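You operate a simulated robot arm through the tools that you are given. There is no shell and no other tool. Be economical: measure what you need, move in short steps, check, and stop when the job is done.

Carry out the task below with a simulated robot arm. There is one attempt and no reset: what you move stays moved.

TASK
Take the folded cloth from the long arm of the desk and put it on the blue book. Then put the bottle that says "conditioner" from the long arm of the desk on top of the grey round nozzle.
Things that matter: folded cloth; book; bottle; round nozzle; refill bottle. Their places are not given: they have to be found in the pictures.

It is judged by the outcome, as a careful person would: the job done as asked, and still so three seconds after it is handed in. It fails if anything else is knocked over, pushed out of place, dropped, spilled or broken.

THE ROBOT
A 6-joint arm with a two-finger parallel gripper, fixed in place. Base frame: the origin is at the foot of the arm, x ahead of it, y to its left, z up; the work surface is at about z = 710. Lengths are in mm, angles in degrees, forces in N, time in s.
With the tool pointing down near the work surface it reaches from about 220 to 620 mm from the base axis. Its first joint turns from -66.0 to 66.0 degrees. Payload 2.7 kg.
Tool frame: the origin (TCP) lies between the finger pads and is the grasp point; the fingertips stand 23 mm ahead of it; z points along the fingers, y is the line along which they close. The gripper opens to 94 mm. The fingers are 38 mm wide and 10 mm thick; the gripper's body (54 by 96 mm) begins 39 mm behind the TCP.
Orientation is that of the tool frame in the base frame, as a unit quaternion [w, x, y, z]. With the fingers straight down and closing along the base's y, the tool's x points along the base's -x, its y along +y and its z along -z.

THE INTERFACE
- The arm moves only by the tool nudge_tool. Its argument "plan" is a list of rows, each a list of 7 numbers: the shift along the tool's x, y, z in units of 500 mm (1.0 is 500 mm), then the turn, a rotation vector about the tool's x, y, z in units of 180 degrees (1.0 is 180 degrees), then the gripper command, from -1 (fully open) to 1 (shut), values between in proportion. In form: [[x, y, z, ax, ay, az, jaw], ...]. A call has 1 to 8 rows; each row is the pose to reach, as a shift and turn from the pose commanded when the call began, along the tool's axes at that moment. A call with a number of a shift or a turn outside -1 to 1 is refused whole. A row lasts 0.2 s, in which the tool goes at most 50 mm and 8.6 degrees; a call with a longer step from one row to the next is refused whole, and so is a gripper value outside its range. A pose out of reach is approached as far as the arm can. The call stops where the force on the tool passes 40 N (or 10 N more than at its start, if that is more) or the arm is blocked; 0.2 s more then pass. The fingers move at their own pace (about 45 mm/s each) and stop on an object; they squeeze with about 35 N. The grip force told is the motor's: it shows also when the fingers shut on nothing. Time passes only in rows, and 0.2 s behind the last, so rows that repeat a pose let the fingers close. It gives the time, the measured TCP pose, the force on the tool (base axes), the opening and the grip force at its end, in the units of the frame above (readings bear some noise).
- Cameras (640 x 400 px; columns grow to the right, rows downward): "scene" is fixed at [59.6, -435.6, 1410.5]; the picture's right is [0.80, -0.60, 0.00], its down [-0.31, -0.42, -0.85] and it looks along [0.51, 0.68, -0.52] (base axes); focal length 356 px, centre (320, 200). "wrist" rides on the gripper at [-39, 0, -44] in the tool frame; the picture's right is [0.00, -1.00, 0.00], its down [0.97, 0.00, -0.24] and it looks along [0.24, 0.00, 0.97] (tool axes); focal length 218 px, centre (320, 200).
- capture(camera): a new picture of that camera. No time passes.
- pixel_to_xyz(camera, pixels): for up to 12 pixels [column, row] of the newest picture of that camera ("zoom" is the newest enlarged one), the place [x, y, z] in the base frame of the surface seen there, good to about 2 mm, but the place of the scene camera against the robot may be out by one fixed shift of up to 18 mm in any direction. No time passes.
- inspect(camera, box): a new picture of the part [left, top, right, bottom] of that camera's present view, enlarged. No time passes.
- finish_job(): hands the job in; it is judged then, once.

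Work in short steps. Measure before you move; look again where a grasp or a placing could have gone wrong, and mend it. You have 80 turns and 54 pictures in all, those below and enlarged ones among them. Open the gripper and draw the arm clear of the work before you hand the job in, unless the task says otherwise; then end with one line.

The tools are called after "Call:" by a JSON object that holds its "fn" and its "kwargs". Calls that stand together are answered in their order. nudge_tool: Moves the arm, as the interface text tells. Its arguments: {"type":"object","properties":{"plan":{"type":"array"}},"required":["plan"]} The other tools are called the same way: capture (camera) takes a picture; pixel_to_xyz (camera, pixels) gives the place of the surface under pixels of a picture; inspect (camera, box) takes an enlarged picture of a part of a camera's view; finish_job () hands the job in.

At the start:

```text
time_s: 0.0
tool_pos: [382.5, 252.2, 1095.5]
tool_rot: [0.001, -0.001, 1.0, -0.001]
contact_force: [0.2, -0.6, -0.2]
grip_width: 94.1
finger_force: 0.0
```

scene: 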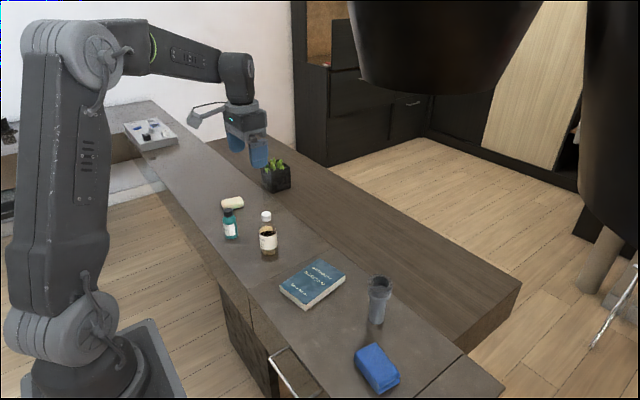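
wrist: 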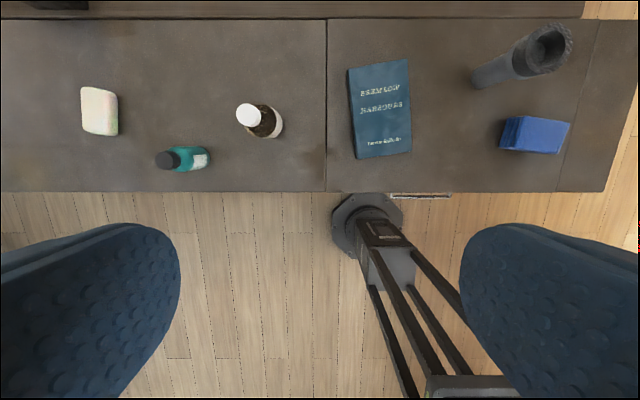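

I see the blue block at scene (377,368), the book at (312,283), a grey nozzle at (378,300), and two bottles at (230,225) and (267,235). I'll zoom in to identify them.

Call:
{"fn": "inspect", "kwargs": {"camera": "scene", "box": [200, 180, 300, 265]}}

Call:
{"fn": "inspect", "kwargs": {"camera": "scene", "box": [270, 250, 430, 400]}}

Call:
{"fn": "pixel_to_xyz", "kwargs": {"camera": "wrist", "pixels": [[518, 133], [567, 123], [503, 145], [558, 152], [348, 70], [405, 62], [360, 157], [411, 150], [545, 48], [255, 113], [168, 160], [100, 110]]}}

```text
4.71 times, centred on (250, 222) of scene
```

zoom: 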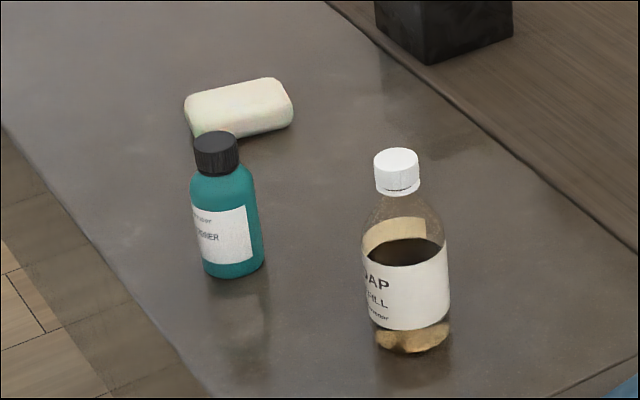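

```text
2.67 times, centred on (350, 325) of scene
```

zoom: 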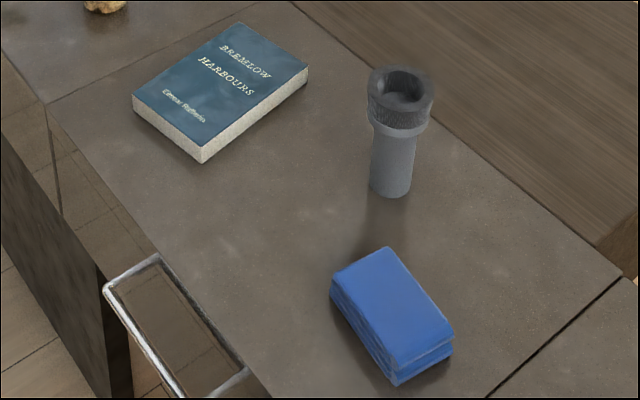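

```text
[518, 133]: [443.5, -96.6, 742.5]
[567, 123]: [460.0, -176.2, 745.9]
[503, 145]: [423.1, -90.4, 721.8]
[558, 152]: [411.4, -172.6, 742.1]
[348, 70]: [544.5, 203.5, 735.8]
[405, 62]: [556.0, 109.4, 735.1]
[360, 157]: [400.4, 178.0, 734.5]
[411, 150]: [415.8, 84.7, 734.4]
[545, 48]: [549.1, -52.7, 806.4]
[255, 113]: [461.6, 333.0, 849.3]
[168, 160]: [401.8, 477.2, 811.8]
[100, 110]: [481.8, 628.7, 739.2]
```

The teal bottle reads "...IONER" and the other is a soap refill, so the teal one is the conditioner. I'll move towards the cloth for a closer look.

Call:
{"fn": "nudge_tool", "kwargs": {"plan": [[-0.004, -0.09, 0.03, 0, 0, 0, -1], [-0.008, -0.18, 0.06, 0, 0, 0, -1], [-0.012, -0.27, 0.09, 0, 0, 0, -1], [-0.016, -0.36, 0.12, 0, 0, 0, -1], [-0.02, -0.45, 0.15, 0, 0, 0, -1], [-0.024, -0.54, 0.18, 0, 0, 0, -1], [-0.028, -0.63, 0.21, 0, 0, 0, -1], [-0.03, -0.7, 0.24, 0, 0, 0, -1]]}}

Call:
{"fn": "capture", "kwargs": {"camera": "wrist"}}

```text
time_s: 1.8
tool_pos: [397.7, -96.5, 973.3]
tool_rot: [0.001, 0.0, 1.0, 0.0]
contact_force: [0.7, -0.2, 0.8]
grip_width: 93.8
finger_force: 0.1
```

```text
49 pictures are left
```

wrist: 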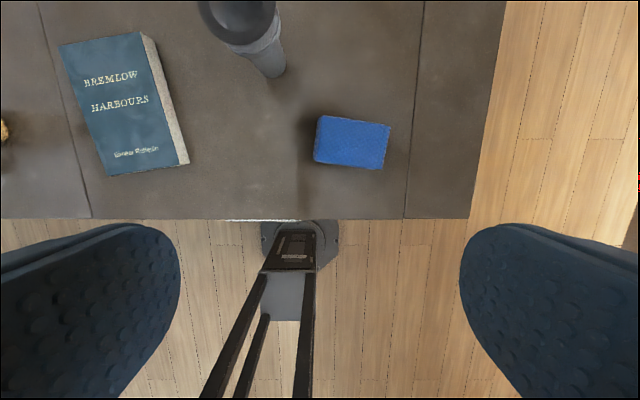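

Call:
{"fn": "pixel_to_xyz", "kwargs": {"camera": "wrist", "pixels": [[323, 119], [388, 127], [381, 166], [317, 159], [352, 142], [220, 8], [275, 8], [238, 40], [278, 30], [272, 74], [285, 60], [400, 100]]}}

```text
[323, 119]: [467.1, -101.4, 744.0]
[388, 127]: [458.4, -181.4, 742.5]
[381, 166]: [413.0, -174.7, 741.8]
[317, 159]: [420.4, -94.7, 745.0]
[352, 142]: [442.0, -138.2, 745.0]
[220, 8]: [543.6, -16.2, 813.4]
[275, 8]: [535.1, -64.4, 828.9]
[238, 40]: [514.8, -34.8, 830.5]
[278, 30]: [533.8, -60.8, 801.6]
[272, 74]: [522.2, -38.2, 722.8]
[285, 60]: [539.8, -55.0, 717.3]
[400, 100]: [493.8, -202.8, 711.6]
```

The cloth top is at z≈744, centred near (440,-138), about 80×47 mm with the short side along x at about -7°. I'll turn the tool about +97° so it closes across the short side.

Call:
{"fn": "nudge_tool", "kwargs": {"plan": [[-0.011, -0.01, 0.0175, 0, 0, 0.045, -1], [-0.021, -0.021, 0.035, 0, 0, 0.09, -1], [-0.032, -0.031, 0.0525, 0, 0, 0.135, -1], [-0.042, -0.042, 0.07, 0, 0, 0.18, -1], [-0.053, -0.052, 0.0875, 0, 0, 0.225, -1], [-0.064, -0.063, 0.105, 0, 0, 0.27, -1], [-0.075, -0.073, 0.1225, 0, 0, 0.315, -1], [-0.085, -0.083, 0.14, 0, 0, 0.36, -1]]}}

Call:
{"fn": "nudge_tool", "kwargs": {"plan": [[0, 0, 0, 0, 0, 0.045, -1], [0, 0, 0, 0, 0, 0.09, -1], [0, 0, 0, 0, 0, 0.135, -1], [0, 0, 0, 0, 0, 0.179, -1], [0, 0, 0, 0, 0, 0.179, -1]]}}

Call:
{"fn": "capture", "kwargs": {"camera": "wrist"}}

```text
time_s: 3.6
tool_pos: [440.3, -138.8, 907.0]
tool_rot: [0.001, 0.537, 0.844, 0.0]
contact_force: [0.6, -0.9, -0.2]
grip_width: 94.1
finger_force: 0.1
```

```text
time_s: 4.8
tool_pos: [440.0, -139.5, 904.7]
tool_rot: [0.0, 0.749, 0.662, 0.0]
contact_force: [-0.6, 1.0, 0.0]
grip_width: 94.0
finger_force: 0.1
```

```text
48 pictures are left
```

wrist: 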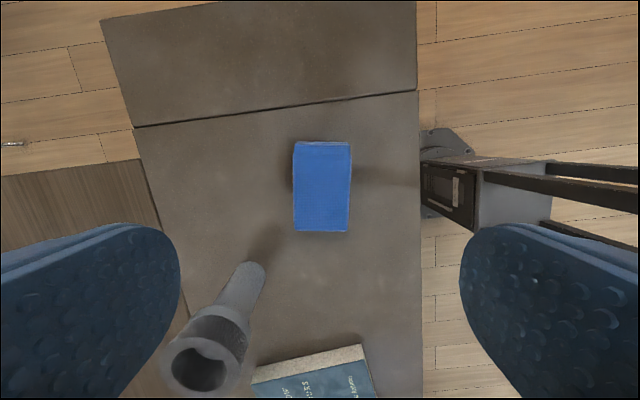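

Aligned; I'll descend to TCP z≈740 and close.

Call:
{"fn": "nudge_tool", "kwargs": {"plan": [[0, 0, 0.08, 0, 0, 0, -1], [0, 0, 0.16, 0, 0, 0, -1], [0, 0, 0.23, 0, 0, 0, -1], [0, 0, 0.29, 0, 0, 0, -1], [0, 0, 0.329, 0, 0, 0, -1], [0, 0, 0.329, 0, 0, 0, -1]]}}

Call:
{"fn": "nudge_tool", "kwargs": {"plan": [[0, 0, 0, 0, 0, 0, 1], [0, 0, 0, 0, 0, 0, 1], [0, 0, 0, 0, 0, 0, 1], [0, 0, 0, 0, 0, 0, 1], [0, 0, 0, 0, 0, 0, 1]]}}

```text
time_s: 6.2
tool_pos: [440.0, -140.5, 741.3]
tool_rot: [0.001, 0.749, 0.662, -0.001]
contact_force: [0.1, -0.4, 0.2]
grip_width: 94.1
finger_force: 0.0
```

```text
time_s: 7.4
tool_pos: [438.6, -141.4, 740.7]
tool_rot: [0.0, 0.749, 0.663, 0.0]
contact_force: [0.0, -0.8, 0.0]
grip_width: 55.3
finger_force: 35.3
```

Grip holds at 55 mm wide. Lifting 160 mm.

Call:
{"fn": "nudge_tool", "kwargs": {"plan": [[0, 0, -0.05, 0, 0, 0, 1], [0, 0, -0.12, 0, 0, 0, 1], [0, 0, -0.2, 0, 0, 0, 1], [0, 0, -0.28, 0, 0, 0, 1], [0, 0, -0.33, 0, 0, 0, 1]]}}

Call:
{"fn": "capture", "kwargs": {"camera": "scene"}}

```text
time_s: 8.6
tool_pos: [436.6, -140.4, 906.5]
tool_rot: [0.0, 0.749, 0.663, 0.0]
contact_force: [0.8, -0.3, -0.4]
grip_width: 55.2
finger_force: 35.4
```

```text
47 pictures are left
```

scene: 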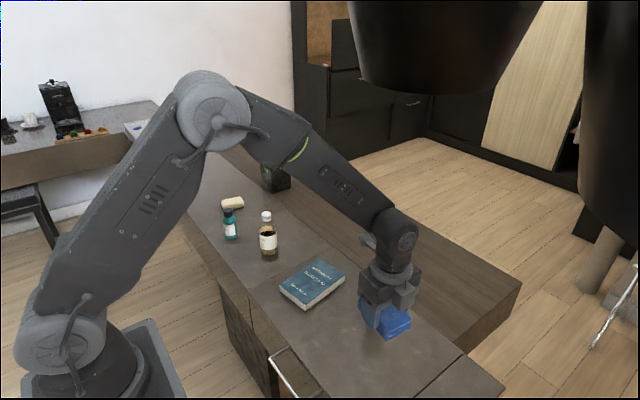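

Cloth is held. I'll carry it over the book centre (~479,144), turning 16° to match the book.

Call:
{"fn": "nudge_tool", "kwargs": {"plan": [[0.072, 0.002, 0, 0, 0, 0, 1], [0.144, 0.004, 0, 0, 0, -0.015, 1], [0.215, 0.005, 0, 0, 0, -0.03, 1], [0.287, 0.007, 0, 0, 0, -0.045, 1], [0.359, 0.008, 0, 0, 0, -0.06, 1], [0.431, 0.01, 0, 0, 0, -0.075, 1], [0.502, 0.012, 0, 0, 0, -0.089, 1], [0.574, 0.0134, 0, 0, 0, -0.089, 1]]}}

Call:
{"fn": "nudge_tool", "kwargs": {"plan": [[0, 0, 0.05, 0, 0, 0, 1], [0, 0, 0.1, 0, 0, 0, 1], [0, 0, 0.15, 0, 0, 0, 1], [0, 0, 0.2, 0, 0, 0, 1], [0, 0, 0.2, 0, 0, 0, 1]]}}

Call:
{"fn": "capture", "kwargs": {"camera": "scene"}}

Call:
{"fn": "capture", "kwargs": {"camera": "wrist"}}

```text
time_s: 10.4
tool_pos: [480.9, 142.9, 902.4]
tool_rot: [-0.001, 0.649, 0.76, 0.0]
contact_force: [-0.2, 0.7, -0.2]
grip_width: 55.0
finger_force: 34.6
```

```text
time_s: 11.6
tool_pos: [482.2, 144.6, 805.8]
tool_rot: [0.0, 0.65, 0.76, -0.001]
contact_force: [-0.3, -0.5, -0.2]
grip_width: 55.0
finger_force: 34.8
```

```text
46 pictures are left
```

scene: 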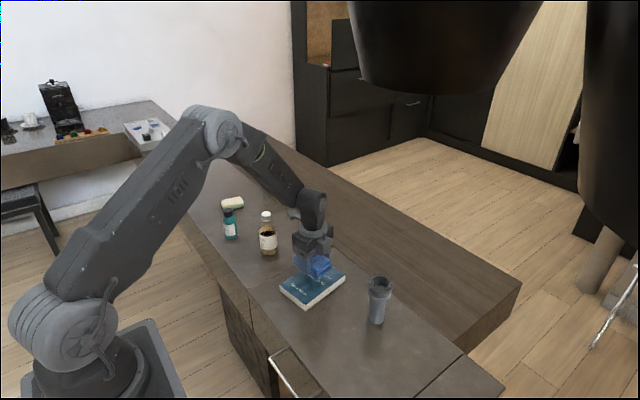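

```text
45 pictures are left
```

wrist: 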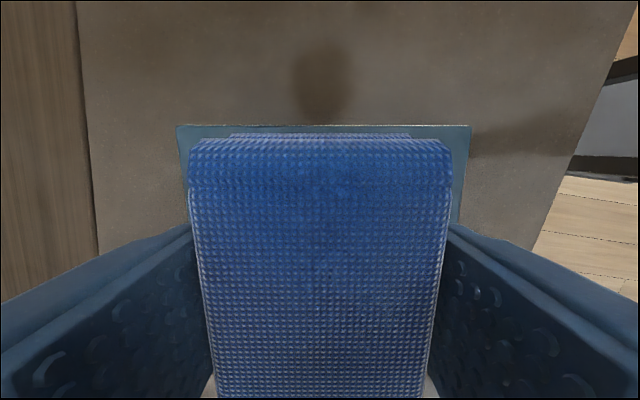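

The cloth is aligned with the book. I'll lower it to just touching, about z 768.

Call:
{"fn": "nudge_tool", "kwargs": {"plan": [[0, 0, 0.03, 0, 0, 0, 1], [0, 0, 0.055, 0, 0, 0, 1], [0, 0, 0.068, 0, 0, 0, 1], [0, 0, 0.074, 0, 0, 0, 1], [0, 0, 0.076, 0, 0, 0, 1]]}}

```text
time_s: 12.8
tool_pos: [481.7, 145.0, 766.9]
tool_rot: [0.0, 0.65, 0.76, -0.001]
contact_force: [-0.3, 0.7, -0.6]
grip_width: 55.3
finger_force: 35.5
```

Call:
{"fn": "nudge_tool", "kwargs": {"plan": [[0, 0, 0.003, 0, 0, 0, 1], [0, 0, 0.003, 0, 0, 0, -1], [0, 0, 0.003, 0, 0, 0, -1], [0, 0, 0.003, 0, 0, 0, -1], [0, 0, 0.003, 0, 0, 0, -1], [0, 0, 0.003, 0, 0, 0, -1]]}}

Call:
{"fn": "nudge_tool", "kwargs": {"plan": [[0, 0, -0.05, 0, 0, 0, -1], [0, 0, -0.13, 0, 0, 0, -1], [0, 0, -0.22, 0, 0, 0, -1], [0, 0, -0.31, 0, 0, 0, -1], [0, 0, -0.4, 0, 0, 0, -1]]}}

Call:
{"fn": "capture", "kwargs": {"camera": "wrist"}}

Call:
{"fn": "inspect", "kwargs": {"camera": "scene", "box": [200, 200, 420, 338]}}

```text
time_s: 14.2
tool_pos: [482.5, 144.7, 766.2]
tool_rot: [0.001, 0.649, 0.761, 0.0]
contact_force: [-0.2, -0.5, -1.0]
grip_width: 94.2
finger_force: 0.0
```

```text
time_s: 15.4
tool_pos: [484.6, 146.2, 968.6]
tool_rot: [0.001, 0.649, 0.761, 0.001]
contact_force: [0.2, -0.2, 0.1]
grip_width: 94.1
finger_force: 0.0
```

```text
44 pictures are left
```

wrist: 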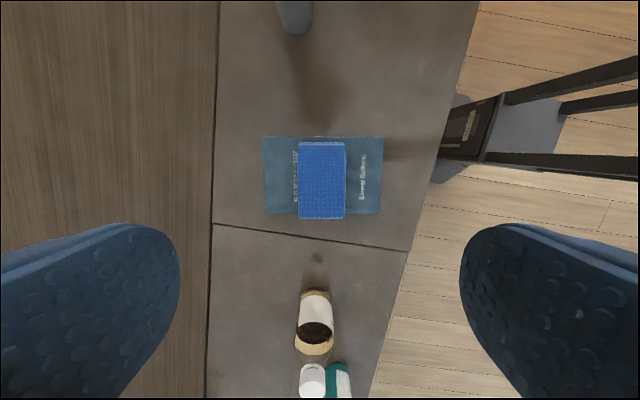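

```text
2.90 times, centred on (310, 269) of scene
```

zoom: 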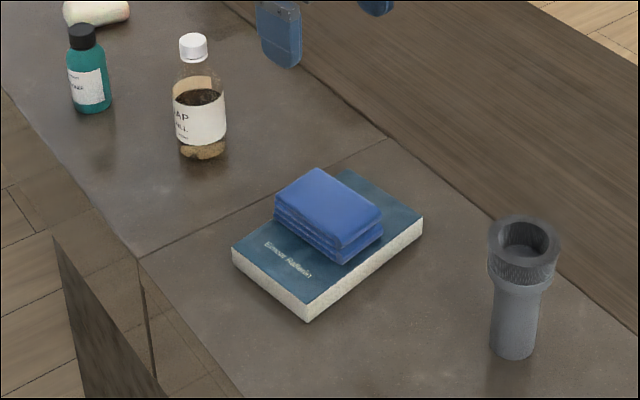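

The cloth lies on the book. Next I'll measure the nozzle from above.

Call:
{"fn": "nudge_tool", "kwargs": {"plan": [[-0.08, 0.006, 0, 0, 0, 0, -1], [-0.16, 0.012, 0, 0, 0, 0, -1], [-0.24, 0.018, 0, 0, 0, 0, -1], [-0.32, 0.024, 0, 0, 0, 0, -1], [-0.386, 0.03, 0, 0, 0, 0, -1], [-0.386, 0.03, 0, 0, 0, 0, -1]]}}

Call:
{"fn": "capture", "kwargs": {"camera": "wrist"}}

```text
time_s: 16.8
tool_pos: [527.3, -43.5, 967.7]
tool_rot: [0.0, 0.649, 0.76, 0.0]
contact_force: [0.0, -0.1, 0.0]
grip_width: 94.1
finger_force: 0.1
```

```text
42 pictures are left
```

wrist: 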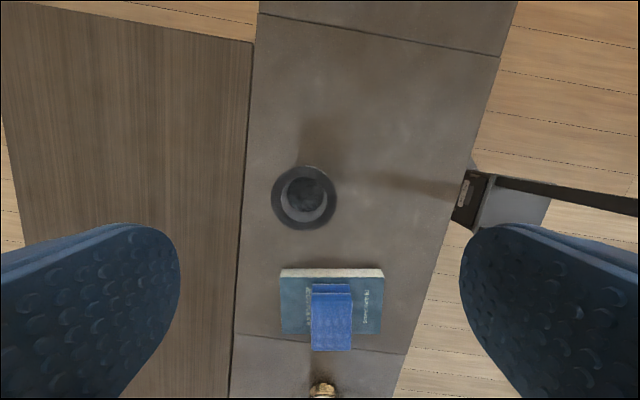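

Call:
{"fn": "inspect", "kwargs": {"camera": "wrist", "box": [256, 150, 400, 240]}}

Call:
{"fn": "pixel_to_xyz", "kwargs": {"camera": "wrist", "pixels": [[274, 196], [334, 196], [304, 168], [304, 227], [287, 193], [325, 200], [303, 190], [313, 283], [349, 284], [314, 350], [351, 349], [290, 332]]}}

```text
4.44 times, centred on (328, 195) of wrist
```

zoom: 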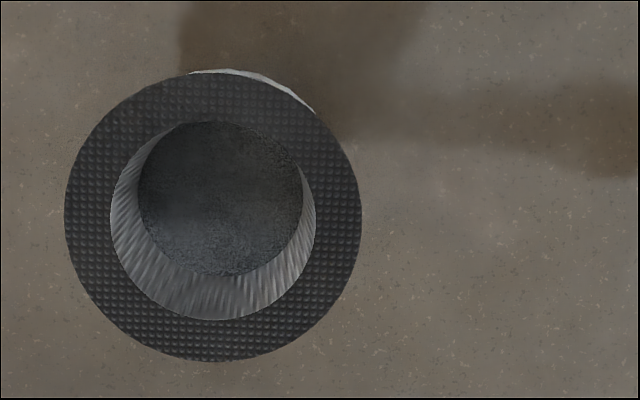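

```text
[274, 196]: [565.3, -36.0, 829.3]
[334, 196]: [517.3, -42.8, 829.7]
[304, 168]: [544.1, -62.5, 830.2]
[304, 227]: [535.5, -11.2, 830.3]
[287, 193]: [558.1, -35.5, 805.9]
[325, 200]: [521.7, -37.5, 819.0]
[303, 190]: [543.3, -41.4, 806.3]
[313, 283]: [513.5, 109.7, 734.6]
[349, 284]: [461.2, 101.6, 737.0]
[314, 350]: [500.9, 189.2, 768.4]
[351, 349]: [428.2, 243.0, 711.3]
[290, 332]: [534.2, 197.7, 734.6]
```

Call:
{"fn": "pixel_to_xyz", "kwargs": {"camera": "zoom", "pixels": [[70, 217], [356, 217], [213, 90], [213, 352], [106, 217], [320, 217], [213, 112], [213, 326], [111, 317], [316, 317]]}}

Call:
{"fn": "inspect", "kwargs": {"camera": "scene", "box": [205, 190, 255, 252]}}

```text
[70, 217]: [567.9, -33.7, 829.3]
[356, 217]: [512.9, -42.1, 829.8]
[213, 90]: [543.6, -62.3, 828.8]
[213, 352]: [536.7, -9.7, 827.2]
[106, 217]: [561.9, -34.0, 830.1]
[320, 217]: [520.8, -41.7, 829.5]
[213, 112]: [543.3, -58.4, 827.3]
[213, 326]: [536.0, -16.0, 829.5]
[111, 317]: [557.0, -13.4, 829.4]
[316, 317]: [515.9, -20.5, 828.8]
```

```text
6.45 times, centred on (230, 221) of scene
```

zoom: 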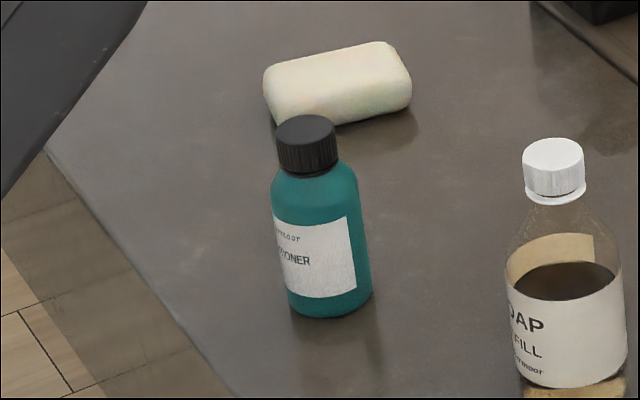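

Nozzle: rim z≈830, centre ≈(540.5,-37.5), outer ≈55 mm, hole ≈40 mm. The bottle looks about 43 mm wide. I'll go above the conditioner bottle, turning the tool back to close along base y.

Call:
{"fn": "nudge_tool", "kwargs": {"plan": [[0.0925, -0.017, 0.0076, 0, 0, -0.045, -1], [0.185, -0.034, 0.0152, 0, 0, -0.09, -1], [0.2775, -0.051, 0.0228, 0, 0, -0.135, -1], [0.37, -0.068, 0.0304, 0, 0, -0.18, -1], [0.4625, -0.085, 0.038, 0, 0, -0.225, -1], [0.555, -0.102, 0.0456, 0, 0, -0.27, -1], [0.6475, -0.119, 0.0532, 0, 0, -0.315, -1], [0.74, -0.136, 0.0608, 0, 0, -0.36, -1]]}}

Call:
{"fn": "nudge_tool", "kwargs": {"plan": [[0.0545, 0.0765, 0.008, 0, 0, -0.045, -1], [0.109, 0.153, 0.015, 0, 0, -0.0895, -1], [0.109, 0.153, 0.015, 0, 0, -0.0895, -1]]}}

Call:
{"fn": "capture", "kwargs": {"camera": "wrist"}}

```text
time_s: 18.6
tool_pos: [400.6, 311.5, 934.5]
tool_rot: [0.0, 0.14, 0.99, 0.0]
contact_force: [-0.3, -0.1, -0.5]
grip_width: 94.0
finger_force: 0.0
```

```text
time_s: 19.4
tool_pos: [370.7, 400.0, 929.2]
tool_rot: [0.001, 0.0, 1.0, 0.0]
contact_force: [-0.1, 0.1, 0.7]
grip_width: 94.1
finger_force: 0.1
```

```text
39 pictures are left
```

wrist: 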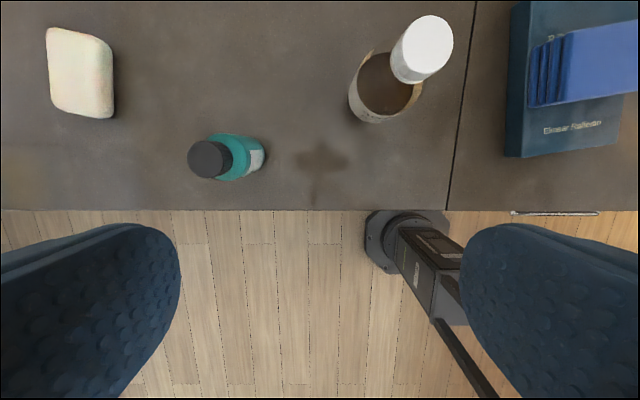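

Call:
{"fn": "inspect", "kwargs": {"camera": "wrist", "box": [170, 115, 298, 195]}}

Call:
{"fn": "pixel_to_xyz", "kwargs": {"camera": "wrist", "pixels": [[192, 159], [226, 159], [208, 144], [208, 175], [240, 138], [240, 178], [262, 155], [255, 137], [425, 30], [230, 150]]}}

```text
5.00 times, centred on (234, 155) of wrist
```

zoom: 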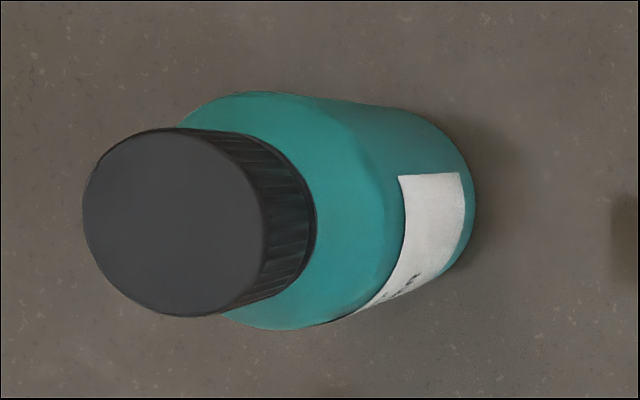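

```text
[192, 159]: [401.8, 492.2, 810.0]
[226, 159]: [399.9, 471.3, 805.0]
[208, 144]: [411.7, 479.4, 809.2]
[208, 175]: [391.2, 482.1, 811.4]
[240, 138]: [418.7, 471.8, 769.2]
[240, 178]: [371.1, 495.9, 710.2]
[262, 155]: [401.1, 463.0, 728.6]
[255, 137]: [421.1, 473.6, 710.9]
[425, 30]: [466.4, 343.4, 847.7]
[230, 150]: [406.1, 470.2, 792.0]
```

Call:
{"fn": "pixel_to_xyz", "kwargs": {"camera": "zoom", "pixels": [[174, 222], [90, 222], [258, 222], [174, 135], [174, 310], [300, 310], [300, 110], [260, 100], [470, 200], [440, 130]]}}

```text
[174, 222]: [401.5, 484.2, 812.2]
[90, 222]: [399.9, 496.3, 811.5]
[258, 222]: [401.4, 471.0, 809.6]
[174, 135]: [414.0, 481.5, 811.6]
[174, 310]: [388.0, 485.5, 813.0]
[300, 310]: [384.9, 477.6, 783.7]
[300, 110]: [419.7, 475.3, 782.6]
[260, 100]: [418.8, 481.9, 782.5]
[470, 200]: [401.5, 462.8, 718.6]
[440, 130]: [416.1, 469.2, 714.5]
```

The bottle's axis is at about (401,483.5), 628 mm out, with the cap top at z 812 and the shoulder at about 783. I'll rotate so the fingers close tangentially and move above it, checking how far I can reach.

Call:
{"fn": "nudge_tool", "kwargs": {"plan": [[-0.01, 0.028, 0.016, 0, 0, -0.0466, -1], [-0.02, 0.056, 0.033, 0, 0, -0.0932, -1], [-0.03, 0.084, 0.049, 0, 0, -0.1398, -1], [-0.04, 0.112, 0.066, 0, 0, -0.1864, -1], [-0.05, 0.14, 0.082, 0, 0, -0.233, -1], [-0.0606, 0.167, 0.098, 0, 0, -0.2795, -1], [-0.0606, 0.167, 0.098, 0, 0, -0.2795, -1]]}}

Call:
{"fn": "capture", "kwargs": {"camera": "wrist"}}

```text
time_s: 21.0
tool_pos: [401.2, 484.0, 880.5]
tool_rot: [-0.001, -0.426, 0.905, 0.0]
contact_force: [1.2, 0.1, 0.3]
grip_width: 94.0
finger_force: 0.0
```

```text
37 pictures are left
```

wrist: 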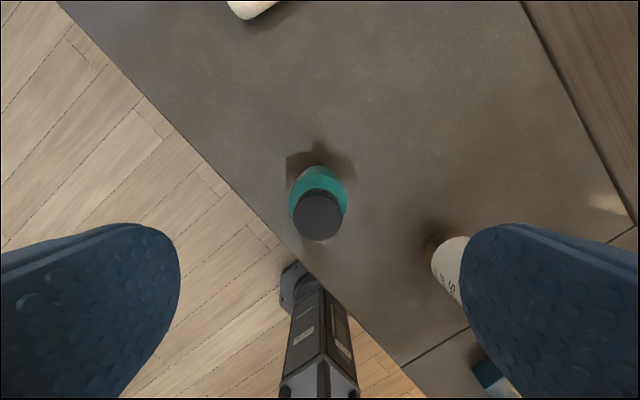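

Reached and centred (cap at (317,216)). Descending to z≈780.

Call:
{"fn": "nudge_tool", "kwargs": {"plan": [[0, 0, 0.06, 0, 0, 0, -1], [0, 0, 0.12, 0, 0, 0, -1], [0, 0, 0.17, 0, 0, 0, -1], [0, 0, 0.198, 0, 0, 0, -1], [0, 0, 0.198, 0, 0, 0, -1]]}}

Call:
{"fn": "capture", "kwargs": {"camera": "wrist"}}

Call:
{"fn": "inspect", "kwargs": {"camera": "scene", "box": [190, 150, 310, 265]}}

```text
time_s: 22.2
tool_pos: [400.4, 483.2, 780.8]
tool_rot: [0.0, -0.424, 0.906, -0.001]
contact_force: [-1.0, 0.7, 0.7]
grip_width: 93.9
finger_force: 0.2
```

```text
36 pictures are left
```

wrist: 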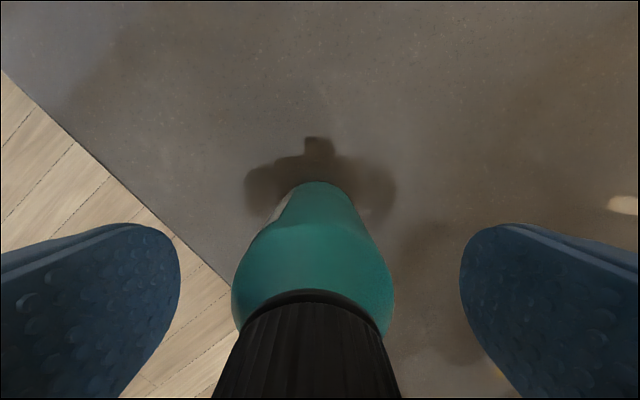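

```text
3.48 times, centred on (250, 208) of scene
```

zoom: 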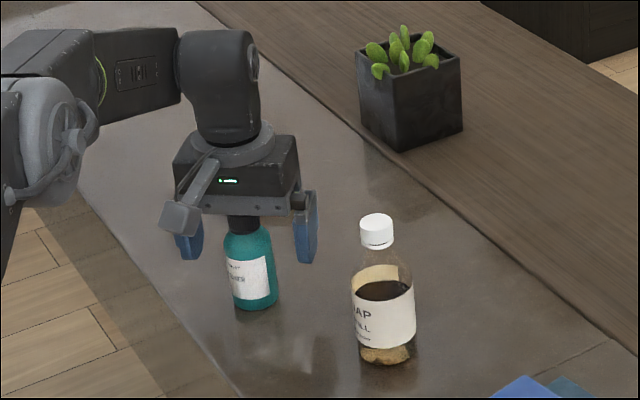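

Centred in the gripper with clearance above the cap. I'll go down 4 mm more and close.

Call:
{"fn": "nudge_tool", "kwargs": {"plan": [[0, 0, 0.008, 0, 0, 0, -1], [0, 0, 0.008, 0, 0, 0, 1], [0, 0, 0.008, 0, 0, 0, 1], [0, 0, 0.008, 0, 0, 0, 1], [0, 0, 0.008, 0, 0, 0, 1], [0, 0, 0.008, 0, 0, 0, 1], [0, 0, 0.008, 0, 0, 0, 1]]}}

```text
time_s: 23.8
tool_pos: [402.1, 483.3, 777.2]
tool_rot: [0.0, -0.425, 0.905, -0.001]
contact_force: [0.0, 0.5, 0.7]
grip_width: 40.4
finger_force: 35.7
```

Gripped at 40.4 mm. Lifting.

Call:
{"fn": "nudge_tool", "kwargs": {"plan": [[0, 0, -0.03, 0, 0, 0, 1], [0, 0, -0.1, 0, 0, 0, 1], [0, 0, -0.18, 0, 0, 0, 1], [0, 0, -0.26, 0, 0, 0, 1], [0, 0, -0.34, 0, 0, 0, 1]]}}

Call:
{"fn": "inspect", "kwargs": {"camera": "scene", "box": [190, 120, 310, 235]}}

Call:
{"fn": "inspect", "kwargs": {"camera": "scene", "box": [355, 265, 403, 295]}}

```text
time_s: 25.0
tool_pos: [401.0, 482.7, 946.9]
tool_rot: [0.0, -0.424, 0.906, 0.0]
contact_force: [0.8, -0.6, -1.2]
grip_width: 40.5
finger_force: 34.7
```

```text
3.48 times, centred on (250, 178) of scene
```

zoom: 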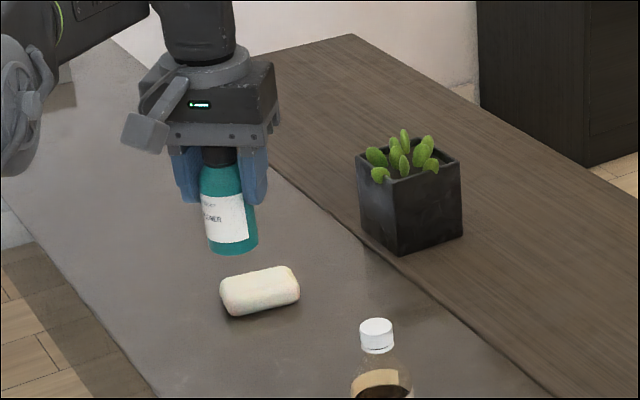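

```text
13.33 times, centred on (379, 280) of scene
```

zoom: 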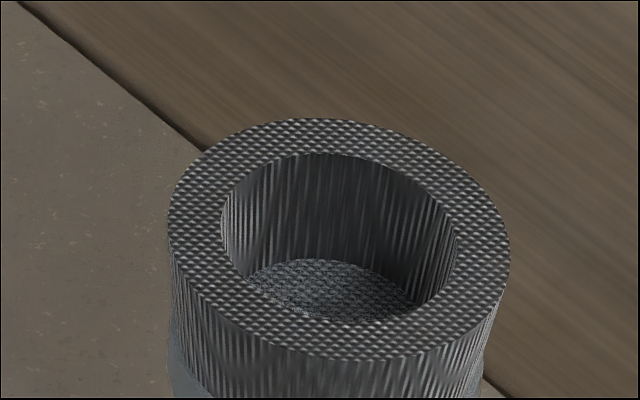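

Bottle held. Its base is 67 mm below the TCP. I'll carry it towards the nozzle with the base at about z 880, clear of everything.

Call:
{"fn": "nudge_tool", "kwargs": {"plan": [[0.05, -0.071, -0.01, 0, 0, 0, 1], [0.1, -0.142, -0.02, 0, 0, 0, 1], [0.153, -0.217, -0.02, 0, 0, 0, 1], [0.207, -0.294, -0.02, 0, 0, 0, 1], [0.26, -0.369, -0.02, 0, 0, 0, 1], [0.312, -0.443, -0.02, 0, 0, 0, 1], [0.365, -0.518, -0.02, 0, 0, 0, 1], [0.414, -0.588, -0.02, 0, 0, 0, 1]]}}

Call:
{"fn": "nudge_tool", "kwargs": {"plan": [[0.052, -0.0735, 0, 0, 0, 0, 1], [0.104, -0.147, 0, 0, 0, 0, 1], [0.156, -0.22, 0, 0, 0, 0, 1], [0.19, -0.27, 0, 0, 0, 0, 1], [0.207, -0.2936, 0, 0, 0, 0, 1], [0.207, -0.2936, 0, 0, 0, 0, 1]]}}

Call:
{"fn": "capture", "kwargs": {"camera": "wrist"}}

Call:
{"fn": "inspect", "kwargs": {"camera": "scene", "box": [310, 180, 450, 330]}}

```text
time_s: 26.8
tool_pos: [496.6, 136.7, 956.7]
tool_rot: [0.0, -0.425, 0.905, 0.001]
contact_force: [-0.2, 0.2, -1.5]
grip_width: 40.4
finger_force: 34.7
```

```text
time_s: 28.2
tool_pos: [540.0, -37.5, 955.6]
tool_rot: [0.0, -0.425, 0.905, 0.0]
contact_force: [-0.1, 0.1, -1.1]
grip_width: 40.3
finger_force: 35.1
```

```text
32 pictures are left
```

wrist: 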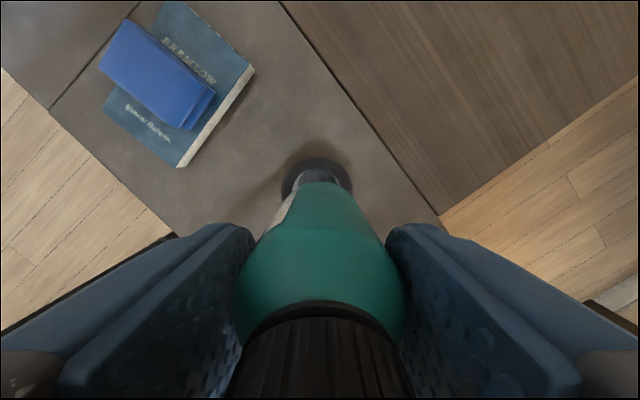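

```text
2.67 times, centred on (380, 255) of scene
```

zoom: 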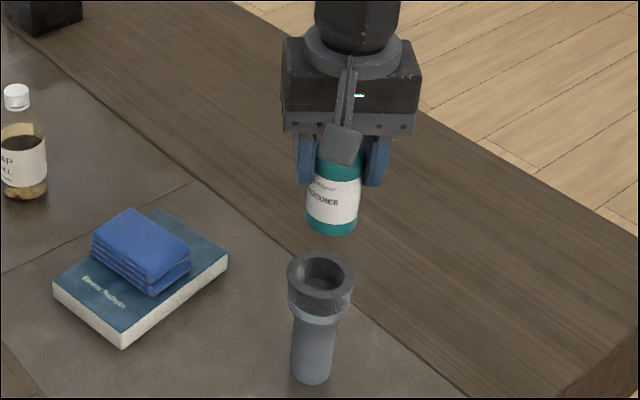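

Above the nozzle. I'll lower until the base is about 8 mm above the rim, then check alignment.

Call:
{"fn": "nudge_tool", "kwargs": {"plan": [[0, 0, 0.05, 0, 0, 0, 1], [0, 0, 0.085, 0, 0, 0, 1], [0, 0, 0.1, 0, 0, 0, 1], [0, 0, 0.1, 0, 0, 0, 1]]}}

Call:
{"fn": "inspect", "kwargs": {"camera": "scene", "box": [340, 240, 420, 290]}}

Call:
{"fn": "inspect", "kwargs": {"camera": "wrist", "box": [240, 120, 400, 220]}}

```text
time_s: 29.2
tool_pos: [540.9, -37.0, 905.1]
tool_rot: [0.001, -0.424, 0.906, 0.0]
contact_force: [-0.1, -0.1, -0.6]
grip_width: 40.2
finger_force: 34.8
```

```text
8.00 times, centred on (380, 265) of scene
```

zoom: 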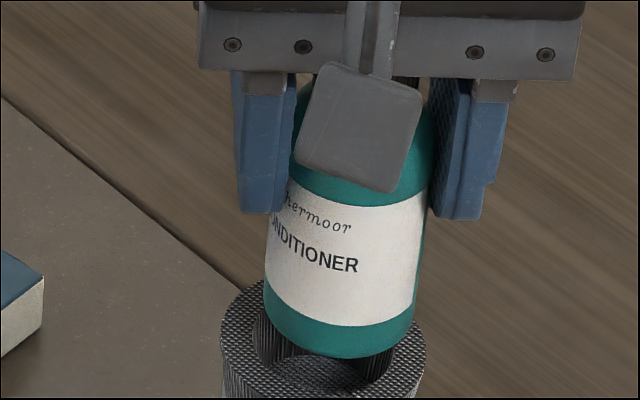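

```text
4.00 times, centred on (320, 170) of wrist
```

zoom: 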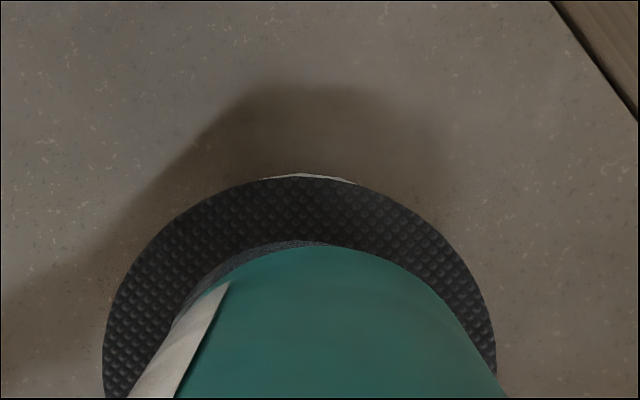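

Both views show the bottle about 3 mm off towards tool −y: in the wrist zoom the nozzle centre is at column ~299 against 320. I'll shift +3.2 mm along tool y and check again.

Call:
{"fn": "nudge_tool", "kwargs": {"plan": [[0, 0.0064, 0, 0, 0, 0, 1], [0, 0.0064, 0.004, 0, 0, 0, 1], [0, 0.0064, 0.006, 0, 0, 0, 1]]}}

Call:
{"fn": "inspect", "kwargs": {"camera": "scene", "box": [340, 250, 420, 300]}}

Call:
{"fn": "inspect", "kwargs": {"camera": "wrist", "box": [240, 130, 400, 230]}}

```text
time_s: 30.0
tool_pos: [540.2, -34.5, 903.6]
tool_rot: [0.001, -0.424, 0.906, 0.0]
contact_force: [0.0, -0.1, -1.1]
grip_width: 40.3
finger_force: 34.8
```

```text
8.00 times, centred on (380, 275) of scene
```

zoom: 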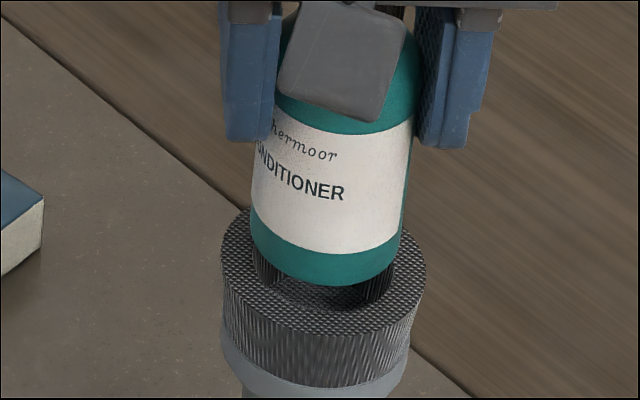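

```text
4.00 times, centred on (320, 180) of wrist
```

zoom: 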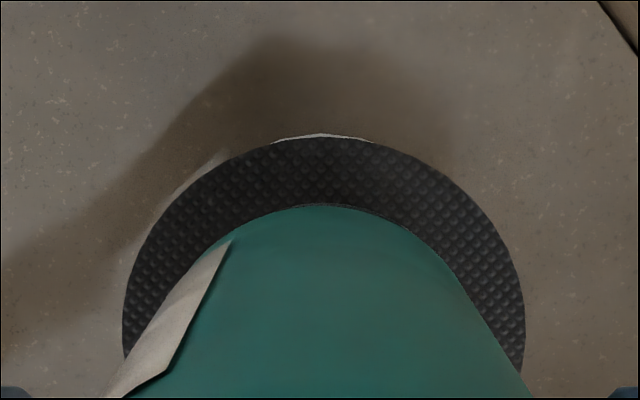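

Now aligned to within about 1 mm. Lowering in small steps with a 0.8 mm trim along tool x.

Call:
{"fn": "nudge_tool", "kwargs": {"plan": [[0.0016, 0, 0.004, 0, 0, 0, 1], [0.0016, 0, 0.008, 0, 0, 0, 1], [0.0016, 0, 0.01, 0, 0, 0, 1], [0.0016, 0, 0.012, 0, 0, 0, 1], [0.0016, 0, 0.012, 0, 0, 0, 1]]}}

Call:
{"fn": "inspect", "kwargs": {"camera": "scene", "box": [340, 250, 420, 300]}}

```text
time_s: 31.2
tool_pos: [536.7, -36.7, 896.8]
tool_rot: [0.0, -0.424, 0.906, 0.0]
contact_force: [-0.2, 0.4, -0.3]
grip_width: 40.2
finger_force: 34.9
```

```text
8.00 times, centred on (380, 275) of scene
```

zoom: 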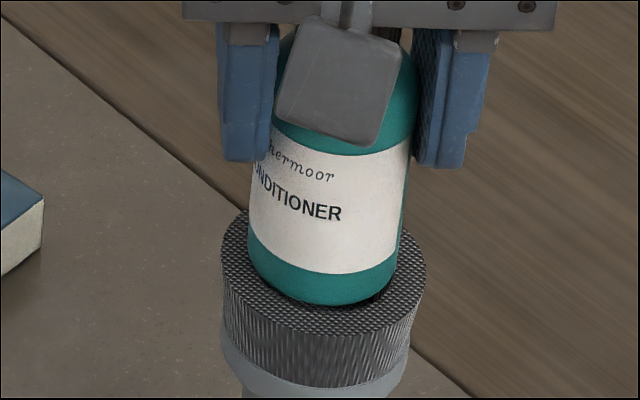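

Nearly touching. I'll go down another 2 mm and watch the force.

Call:
{"fn": "nudge_tool", "kwargs": {"plan": [[0, 0, 0.001, 0, 0, 0, 1], [0, 0, 0.002, 0, 0, 0, 1], [0, 0, 0.003, 0, 0, 0, 1], [0, 0, 0.004, 0, 0, 0, 1]]}}

Call:
{"fn": "inspect", "kwargs": {"camera": "scene", "box": [340, 250, 420, 300]}}

Call:
{"fn": "inspect", "kwargs": {"camera": "wrist", "box": [240, 130, 400, 230]}}

```text
time_s: 32.2
tool_pos: [538.7, -34.5, 895.4]
tool_rot: [0.0, -0.424, 0.906, 0.0]
contact_force: [0.4, 0.3, -1.9]
grip_width: 40.5
finger_force: 35.2
```

```text
8.00 times, centred on (380, 275) of scene
```

zoom: 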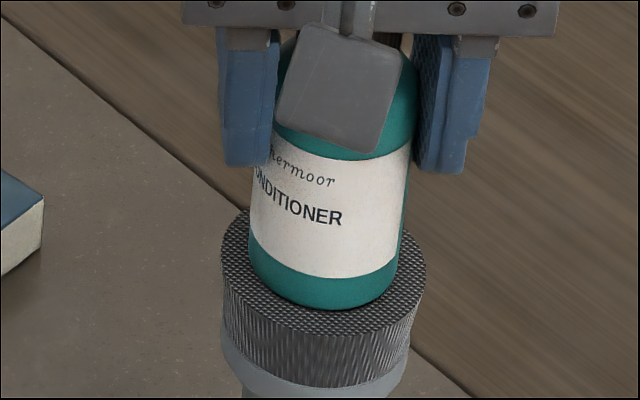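

```text
4.00 times, centred on (320, 180) of wrist
```

zoom: 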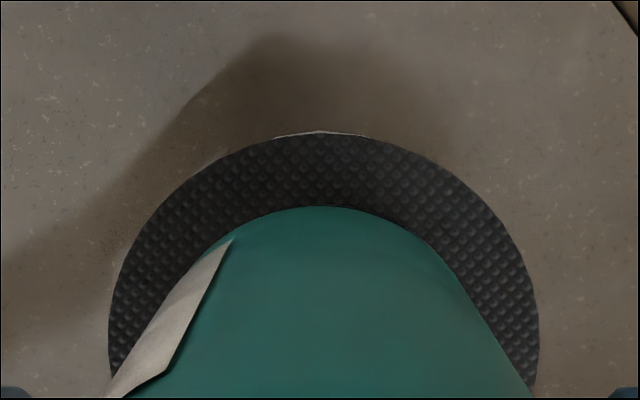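

Call:
{"fn": "nudge_tool", "kwargs": {"plan": [[0, 0, 0.001, 0, 0, 0, 1], [0, 0, 0.002, 0, 0, 0, 1], [0, 0, 0.003, 0, 0, 0, 1], [0, 0, 0.003, 0, 0, 0, 1]]}}

Call:
{"fn": "inspect", "kwargs": {"camera": "scene", "box": [340, 250, 420, 300]}}

```text
time_s: 33.2
tool_pos: [539.0, -35.0, 896.1]
tool_rot: [0.001, -0.424, 0.906, 0.0]
contact_force: [-1.1, -0.1, 9.5]
grip_width: 40.4
finger_force: 35.3
```

```text
8.00 times, centred on (380, 275) of scene
```

zoom: 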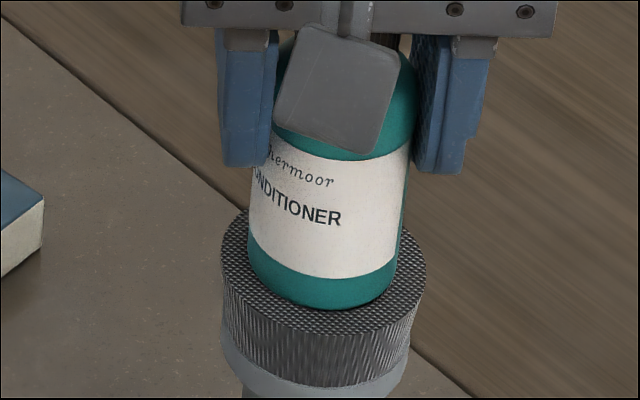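

Contact at 9.5 N means the bottle rests on the rim. I'll ease the pressure slightly and open.

Call:
{"fn": "nudge_tool", "kwargs": {"plan": [[0, 0, -0.001, 0, 0, 0, 1], [0, 0, -0.001, 0, 0, 0, 0], [0, 0, -0.001, 0, 0, 0, -0.5], [0, 0, -0.001, 0, 0, 0, -1], [0, 0, -0.001, 0, 0, 0, -1], [0, 0, -0.001, 0, 0, 0, -1]]}}

Call:
{"fn": "inspect", "kwargs": {"camera": "scene", "box": [330, 230, 426, 300]}}

Call:
{"fn": "capture", "kwargs": {"camera": "wrist"}}

```text
time_s: 34.6
tool_pos: [538.9, -35.7, 895.3]
tool_rot: [0.0, -0.425, 0.905, 0.0]
contact_force: [-0.7, 0.1, -0.8]
grip_width: 94.4
finger_force: 0.0
```

```text
5.71 times, centred on (378, 265) of scene
```

zoom: 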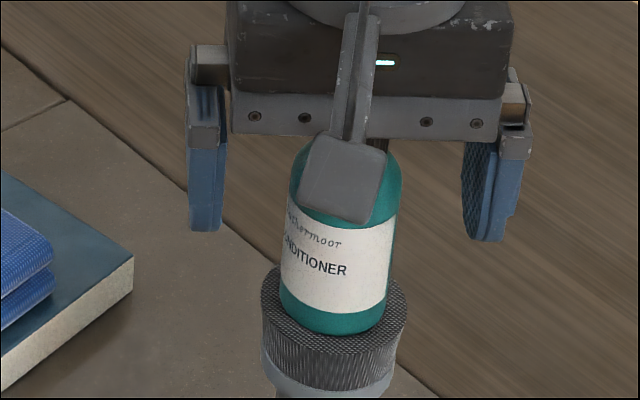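

```text
21 pictures are left
```

wrist: 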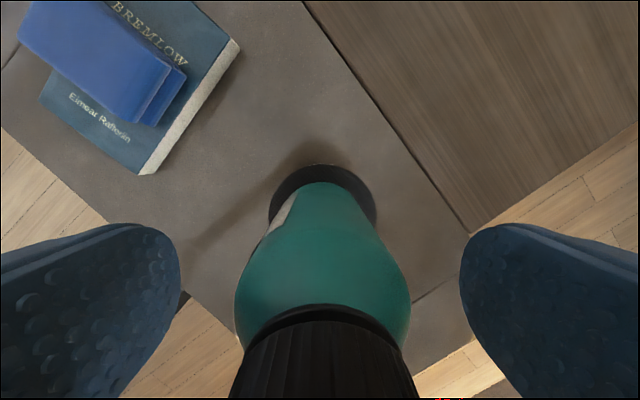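

The bottle stands upright. I'll lift straight up and back away.

Call:
{"fn": "nudge_tool", "kwargs": {"plan": [[0, 0, -0.03, 0, 0, 0, -1], [0, 0, -0.1, 0, 0, 0, -1], [0, 0, -0.18, 0, 0, 0, -1], [0, 0, -0.26, 0, 0, 0, -1], [0.06, 0.05, -0.3, 0, 0, 0, -1], [0.12, 0.1, -0.32, 0, 0, 0, -1], [0.18, 0.15, -0.32, 0, 0, 0, -1]]}}

Call:
{"fn": "capture", "kwargs": {"camera": "scene"}}

Call:
{"fn": "inspect", "kwargs": {"camera": "scene", "box": [260, 220, 420, 340]}}

```text
time_s: 36.2
tool_pos: [422.9, -57.3, 1054.0]
tool_rot: [-0.001, -0.424, 0.906, 0.0]
contact_force: [-0.8, 0.2, 1.1]
grip_width: 94.0
finger_force: 0.2
```

```text
20 pictures are left
```

scene: 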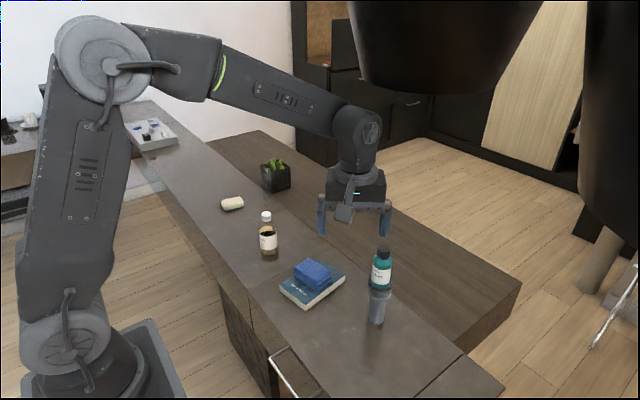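

```text
3.33 times, centred on (340, 280) of scene
```

zoom: 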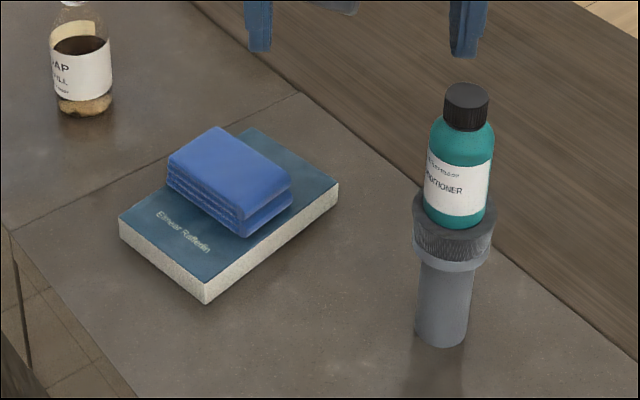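

Both objects are in place and upright, nothing else has moved, and the arm is clear with the gripper open.

Call:
{"fn": "finish_job", "kwargs": {}}

```text
The job is handed in.
```

The folded cloth is on the blue book and the conditioner bottle is standing upright on the rim of the grey nozzle; nothing else was disturbed.
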